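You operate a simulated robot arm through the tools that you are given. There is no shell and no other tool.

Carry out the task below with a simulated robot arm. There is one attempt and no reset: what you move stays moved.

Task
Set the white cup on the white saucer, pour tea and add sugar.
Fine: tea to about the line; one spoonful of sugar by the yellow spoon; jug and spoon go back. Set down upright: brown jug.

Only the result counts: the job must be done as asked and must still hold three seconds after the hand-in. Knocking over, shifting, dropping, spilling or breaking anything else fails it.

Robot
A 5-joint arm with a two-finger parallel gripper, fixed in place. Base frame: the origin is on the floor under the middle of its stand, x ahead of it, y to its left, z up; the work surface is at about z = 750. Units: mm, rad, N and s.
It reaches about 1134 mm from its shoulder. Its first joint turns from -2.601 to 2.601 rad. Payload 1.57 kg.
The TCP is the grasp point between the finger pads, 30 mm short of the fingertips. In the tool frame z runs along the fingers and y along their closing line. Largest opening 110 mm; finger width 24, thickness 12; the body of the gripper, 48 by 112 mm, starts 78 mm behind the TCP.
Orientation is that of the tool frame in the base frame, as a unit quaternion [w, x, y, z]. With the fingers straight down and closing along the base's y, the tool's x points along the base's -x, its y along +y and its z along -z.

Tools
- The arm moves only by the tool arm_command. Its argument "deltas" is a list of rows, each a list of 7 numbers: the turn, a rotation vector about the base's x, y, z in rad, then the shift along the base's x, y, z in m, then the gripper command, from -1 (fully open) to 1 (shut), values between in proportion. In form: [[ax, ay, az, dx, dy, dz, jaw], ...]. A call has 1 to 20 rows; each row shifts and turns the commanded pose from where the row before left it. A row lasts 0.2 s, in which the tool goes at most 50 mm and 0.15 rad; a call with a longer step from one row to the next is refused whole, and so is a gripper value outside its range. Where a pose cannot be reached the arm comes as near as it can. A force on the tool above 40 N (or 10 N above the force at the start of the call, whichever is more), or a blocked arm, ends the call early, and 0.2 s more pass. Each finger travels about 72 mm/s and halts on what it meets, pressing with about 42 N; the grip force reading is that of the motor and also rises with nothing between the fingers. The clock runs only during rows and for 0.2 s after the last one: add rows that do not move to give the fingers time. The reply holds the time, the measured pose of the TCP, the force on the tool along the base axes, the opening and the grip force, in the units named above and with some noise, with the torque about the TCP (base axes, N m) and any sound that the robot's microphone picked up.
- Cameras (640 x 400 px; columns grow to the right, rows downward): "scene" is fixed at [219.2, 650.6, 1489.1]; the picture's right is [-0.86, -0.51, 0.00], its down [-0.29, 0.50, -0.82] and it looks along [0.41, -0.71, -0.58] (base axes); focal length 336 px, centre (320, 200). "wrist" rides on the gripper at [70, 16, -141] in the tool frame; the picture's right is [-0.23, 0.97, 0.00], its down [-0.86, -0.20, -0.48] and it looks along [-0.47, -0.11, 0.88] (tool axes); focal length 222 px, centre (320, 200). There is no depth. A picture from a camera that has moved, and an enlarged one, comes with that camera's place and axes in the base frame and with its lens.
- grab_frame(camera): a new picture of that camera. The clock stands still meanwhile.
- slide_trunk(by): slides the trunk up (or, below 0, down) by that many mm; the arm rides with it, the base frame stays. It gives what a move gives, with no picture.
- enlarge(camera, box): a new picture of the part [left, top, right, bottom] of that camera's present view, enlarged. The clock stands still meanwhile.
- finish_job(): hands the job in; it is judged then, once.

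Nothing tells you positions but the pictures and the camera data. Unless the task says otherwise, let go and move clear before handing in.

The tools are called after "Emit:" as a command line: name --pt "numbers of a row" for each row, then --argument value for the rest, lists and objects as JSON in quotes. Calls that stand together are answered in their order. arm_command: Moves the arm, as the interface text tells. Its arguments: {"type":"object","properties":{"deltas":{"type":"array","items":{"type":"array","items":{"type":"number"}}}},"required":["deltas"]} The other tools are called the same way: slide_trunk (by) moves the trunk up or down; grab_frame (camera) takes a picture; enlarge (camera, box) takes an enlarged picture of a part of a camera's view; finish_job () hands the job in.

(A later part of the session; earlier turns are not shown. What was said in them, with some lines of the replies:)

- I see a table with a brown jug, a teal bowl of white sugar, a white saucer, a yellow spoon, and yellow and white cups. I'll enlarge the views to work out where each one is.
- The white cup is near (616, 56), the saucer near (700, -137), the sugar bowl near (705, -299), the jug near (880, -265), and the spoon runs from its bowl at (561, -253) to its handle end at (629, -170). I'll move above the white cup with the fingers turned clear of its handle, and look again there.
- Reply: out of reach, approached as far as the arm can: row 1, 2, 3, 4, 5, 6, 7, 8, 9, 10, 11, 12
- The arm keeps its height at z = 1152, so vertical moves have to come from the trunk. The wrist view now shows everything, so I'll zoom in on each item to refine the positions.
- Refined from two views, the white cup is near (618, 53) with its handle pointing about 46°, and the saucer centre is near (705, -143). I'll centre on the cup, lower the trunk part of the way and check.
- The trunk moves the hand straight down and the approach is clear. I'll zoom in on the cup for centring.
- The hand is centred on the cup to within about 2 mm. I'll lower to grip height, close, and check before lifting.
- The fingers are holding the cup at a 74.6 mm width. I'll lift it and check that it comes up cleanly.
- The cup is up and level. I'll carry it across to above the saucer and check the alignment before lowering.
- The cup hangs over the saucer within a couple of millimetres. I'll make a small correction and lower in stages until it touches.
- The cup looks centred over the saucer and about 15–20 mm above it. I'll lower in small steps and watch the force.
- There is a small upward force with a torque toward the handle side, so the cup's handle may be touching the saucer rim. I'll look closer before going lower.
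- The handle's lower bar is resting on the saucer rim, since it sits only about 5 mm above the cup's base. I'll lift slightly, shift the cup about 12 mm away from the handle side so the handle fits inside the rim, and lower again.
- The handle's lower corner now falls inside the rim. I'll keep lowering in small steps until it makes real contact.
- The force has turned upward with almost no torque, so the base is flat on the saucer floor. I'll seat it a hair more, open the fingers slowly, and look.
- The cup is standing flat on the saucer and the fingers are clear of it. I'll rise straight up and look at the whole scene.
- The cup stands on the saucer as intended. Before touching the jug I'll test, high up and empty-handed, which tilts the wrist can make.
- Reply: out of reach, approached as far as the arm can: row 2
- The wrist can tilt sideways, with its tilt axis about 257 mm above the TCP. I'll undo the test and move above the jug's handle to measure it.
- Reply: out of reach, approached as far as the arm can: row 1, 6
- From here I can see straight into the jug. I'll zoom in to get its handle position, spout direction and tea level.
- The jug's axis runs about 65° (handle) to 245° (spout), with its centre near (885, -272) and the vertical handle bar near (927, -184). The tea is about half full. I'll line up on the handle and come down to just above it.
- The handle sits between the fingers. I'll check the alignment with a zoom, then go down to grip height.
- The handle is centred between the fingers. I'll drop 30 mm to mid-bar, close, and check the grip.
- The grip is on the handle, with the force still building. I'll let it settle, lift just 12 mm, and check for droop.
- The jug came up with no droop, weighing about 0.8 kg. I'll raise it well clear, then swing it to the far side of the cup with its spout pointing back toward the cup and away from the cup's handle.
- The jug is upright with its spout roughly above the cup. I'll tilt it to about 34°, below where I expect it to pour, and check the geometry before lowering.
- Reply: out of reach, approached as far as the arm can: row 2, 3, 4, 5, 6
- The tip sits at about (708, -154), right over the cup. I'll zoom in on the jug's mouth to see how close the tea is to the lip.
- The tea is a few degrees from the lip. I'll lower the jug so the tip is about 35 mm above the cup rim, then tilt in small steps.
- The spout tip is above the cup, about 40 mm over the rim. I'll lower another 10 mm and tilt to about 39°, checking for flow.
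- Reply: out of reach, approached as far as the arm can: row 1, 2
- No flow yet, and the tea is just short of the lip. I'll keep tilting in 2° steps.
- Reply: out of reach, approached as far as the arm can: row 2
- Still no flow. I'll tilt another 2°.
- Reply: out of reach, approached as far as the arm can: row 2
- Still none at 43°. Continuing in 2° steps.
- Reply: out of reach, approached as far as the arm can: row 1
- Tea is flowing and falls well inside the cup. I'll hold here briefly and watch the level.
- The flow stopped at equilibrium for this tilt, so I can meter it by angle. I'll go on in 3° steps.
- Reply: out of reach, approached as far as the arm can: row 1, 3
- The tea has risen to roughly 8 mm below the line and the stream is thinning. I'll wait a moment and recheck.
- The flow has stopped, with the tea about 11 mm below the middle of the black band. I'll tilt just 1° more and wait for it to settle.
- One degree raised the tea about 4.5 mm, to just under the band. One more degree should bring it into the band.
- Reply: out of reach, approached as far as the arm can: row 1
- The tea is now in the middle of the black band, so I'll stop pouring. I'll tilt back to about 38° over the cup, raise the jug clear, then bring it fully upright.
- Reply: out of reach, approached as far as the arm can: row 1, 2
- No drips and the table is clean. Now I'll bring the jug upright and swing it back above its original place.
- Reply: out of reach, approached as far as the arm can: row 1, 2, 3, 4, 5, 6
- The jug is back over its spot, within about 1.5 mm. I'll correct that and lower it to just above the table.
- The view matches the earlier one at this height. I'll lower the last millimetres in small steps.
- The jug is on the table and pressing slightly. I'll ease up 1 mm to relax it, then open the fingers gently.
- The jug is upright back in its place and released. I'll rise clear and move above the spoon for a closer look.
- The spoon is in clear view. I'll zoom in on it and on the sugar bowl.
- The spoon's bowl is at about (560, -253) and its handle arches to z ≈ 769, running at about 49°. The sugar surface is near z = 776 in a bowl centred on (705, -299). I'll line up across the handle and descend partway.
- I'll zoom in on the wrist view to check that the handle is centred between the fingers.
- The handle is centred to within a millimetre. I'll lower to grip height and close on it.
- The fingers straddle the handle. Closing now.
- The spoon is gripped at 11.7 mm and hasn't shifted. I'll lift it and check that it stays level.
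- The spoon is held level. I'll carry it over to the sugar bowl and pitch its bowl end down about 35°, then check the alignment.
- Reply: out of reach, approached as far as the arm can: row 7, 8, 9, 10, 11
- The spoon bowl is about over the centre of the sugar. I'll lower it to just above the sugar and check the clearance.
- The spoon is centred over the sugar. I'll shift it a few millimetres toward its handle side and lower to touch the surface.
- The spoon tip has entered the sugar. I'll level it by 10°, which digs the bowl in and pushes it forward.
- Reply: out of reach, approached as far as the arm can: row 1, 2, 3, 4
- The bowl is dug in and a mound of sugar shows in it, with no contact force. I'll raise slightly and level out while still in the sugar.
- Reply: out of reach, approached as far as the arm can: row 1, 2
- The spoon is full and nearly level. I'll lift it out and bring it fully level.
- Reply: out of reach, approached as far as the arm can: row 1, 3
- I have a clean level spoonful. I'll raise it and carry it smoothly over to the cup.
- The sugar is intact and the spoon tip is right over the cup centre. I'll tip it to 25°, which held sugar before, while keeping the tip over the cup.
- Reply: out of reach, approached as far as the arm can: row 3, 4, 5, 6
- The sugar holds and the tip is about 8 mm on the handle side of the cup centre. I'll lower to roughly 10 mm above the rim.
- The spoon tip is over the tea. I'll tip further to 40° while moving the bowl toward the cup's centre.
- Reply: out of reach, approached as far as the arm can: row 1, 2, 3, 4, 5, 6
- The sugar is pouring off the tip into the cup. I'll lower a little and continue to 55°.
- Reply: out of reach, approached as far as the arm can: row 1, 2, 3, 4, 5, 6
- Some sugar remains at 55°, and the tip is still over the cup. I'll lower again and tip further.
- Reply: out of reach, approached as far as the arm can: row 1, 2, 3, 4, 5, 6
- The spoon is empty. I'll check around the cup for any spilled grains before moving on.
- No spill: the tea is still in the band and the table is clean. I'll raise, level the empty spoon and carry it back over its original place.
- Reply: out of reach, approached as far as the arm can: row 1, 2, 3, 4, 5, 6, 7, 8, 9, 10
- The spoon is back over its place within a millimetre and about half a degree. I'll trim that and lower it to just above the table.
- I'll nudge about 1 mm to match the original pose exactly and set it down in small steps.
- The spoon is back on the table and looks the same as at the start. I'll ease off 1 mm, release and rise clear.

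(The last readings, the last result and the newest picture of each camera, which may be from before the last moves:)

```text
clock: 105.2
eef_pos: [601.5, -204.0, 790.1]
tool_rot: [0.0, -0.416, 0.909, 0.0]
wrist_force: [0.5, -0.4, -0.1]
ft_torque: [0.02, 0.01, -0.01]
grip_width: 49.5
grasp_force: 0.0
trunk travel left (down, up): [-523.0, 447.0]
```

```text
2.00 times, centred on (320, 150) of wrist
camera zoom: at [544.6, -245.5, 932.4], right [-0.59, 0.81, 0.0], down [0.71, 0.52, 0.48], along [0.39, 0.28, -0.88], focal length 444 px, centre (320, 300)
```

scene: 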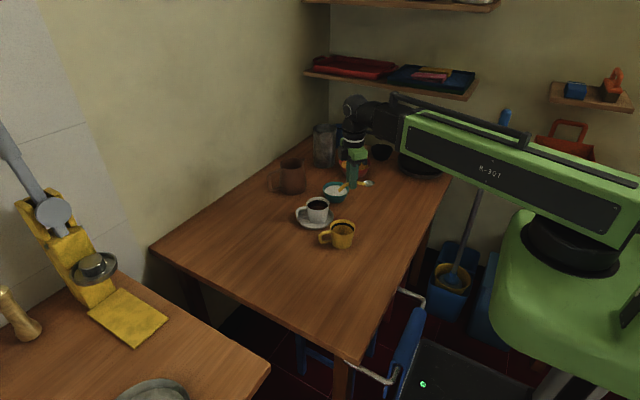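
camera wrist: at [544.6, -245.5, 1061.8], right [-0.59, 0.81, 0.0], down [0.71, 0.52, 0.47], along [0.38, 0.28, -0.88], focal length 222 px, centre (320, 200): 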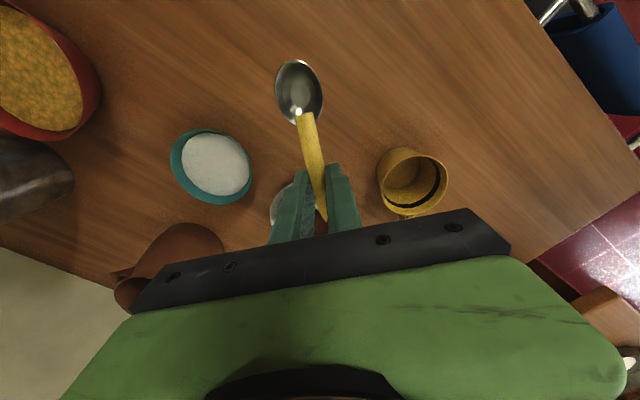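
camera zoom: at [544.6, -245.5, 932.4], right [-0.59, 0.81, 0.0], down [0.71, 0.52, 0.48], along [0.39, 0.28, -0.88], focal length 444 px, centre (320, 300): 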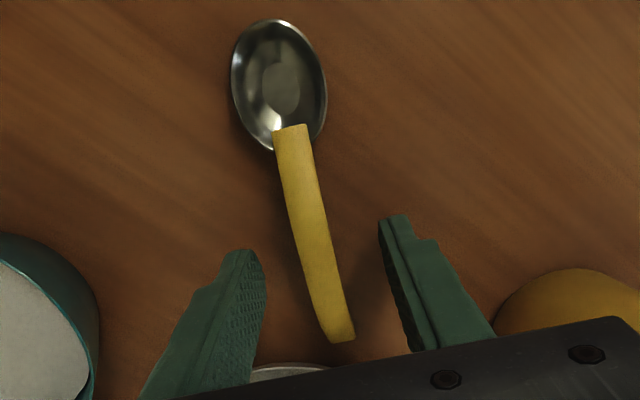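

The spoon lies back in place and the fingers are open. I'll rise well clear and check the whole scene.

Emit:
slide_trunk --by 280

Emit:
grab_frame --camera "scene"

Emit:
enlarge --camera "scene" --box '[240, 110, 480, 290]'

Emit:
enlarge --camera "scene" --box '[302, 190, 338, 220]'

Emit:
grab_frame --camera "wrist"

```text
clock: 108.0
eef_pos: [601.6, -202.9, 1070.9]
tool_rot: [0.0, -0.416, 0.91, 0.0]
wrist_force: [-0.2, 0.3, 0.0]
ft_torque: [-0.03, -0.02, 0.03]
grip_width: 49.5
grasp_force: 0.0
trunk travel left (down, up): [-803.0, 167.0]
```

```text
taken
```

scene: 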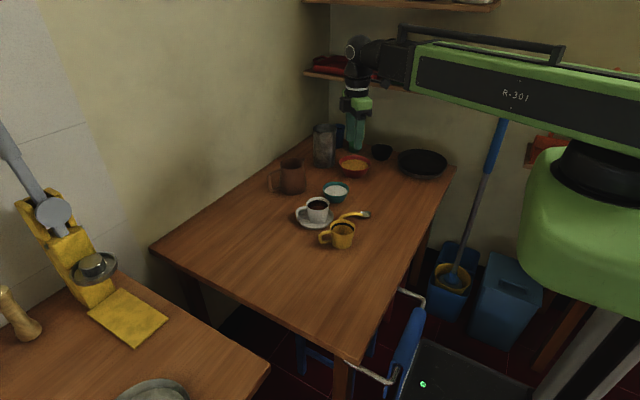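

```text
2.22 times, centred on (360, 200) of scene
camera zoom: at [219.2, 650.6, 1489.1], right [-0.86, -0.51, 0.0], down [-0.29, 0.5, -0.82], along [0.41, -0.71, -0.58], focal length 746 px, centre (231, 200)
```

zoom: 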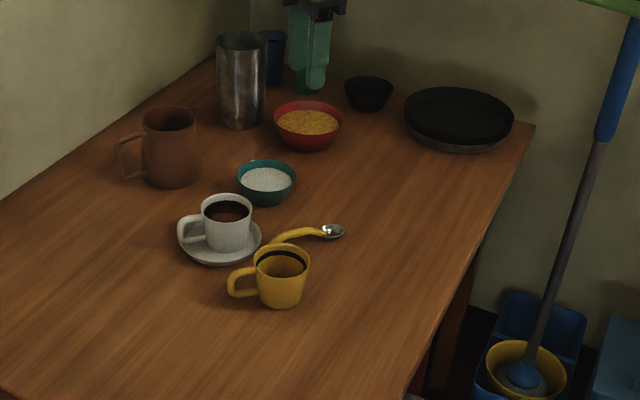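

```text
13.33 times, centred on (320, 205) of scene
camera zoom: at [219.2, 650.6, 1489.1], right [-0.86, -0.51, 0.0], down [-0.29, 0.5, -0.82], along [0.41, -0.71, -0.58], focal length 4474 px, centre (320, 133)
```

zoom: 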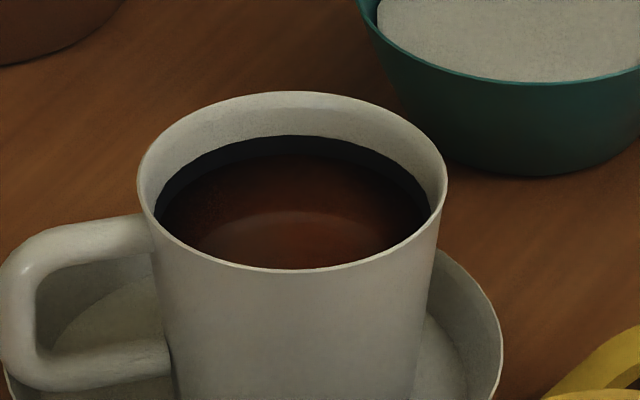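

```text
taken
camera wrist: at [544.6, -245.5, 1212.4], right [-0.59, 0.81, 0.0], down [0.71, 0.52, 0.48], along [0.39, 0.28, -0.88], focal length 222 px, centre (320, 200)
```

wrist: 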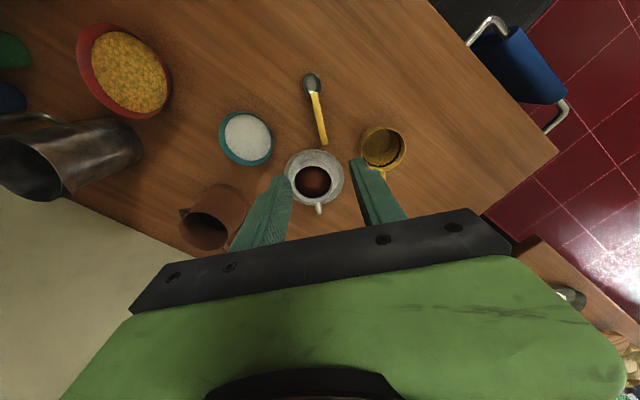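

Everything checks out: the white cup stands flat on its saucer with tea at the band and one spoonful of sugar in it. The jug is upright in its place, the spoon is back where it lay, and nothing else has moved or spilled. I'm handing in the job.

Emit:
finish_job

```text
The job is handed in.
```

The job is handed in. The white cup stands on the white saucer with tea to the middle of the black band and one level spoonful of sugar from the yellow spoon.

- **Cup:** it sits about 10 mm off the saucer's centre. Centred, its handle rested on the saucer rim, so I shifted it until the base sat flat.
- **Jug:** it is upright in its original place, within a millimetre or two.
- **Spoon:** it is back where it lay, within about a millimetre.
- **Everything else:** the last pictures show nothing else moved, knocked over or spilled, and the arm is well clear of the table.
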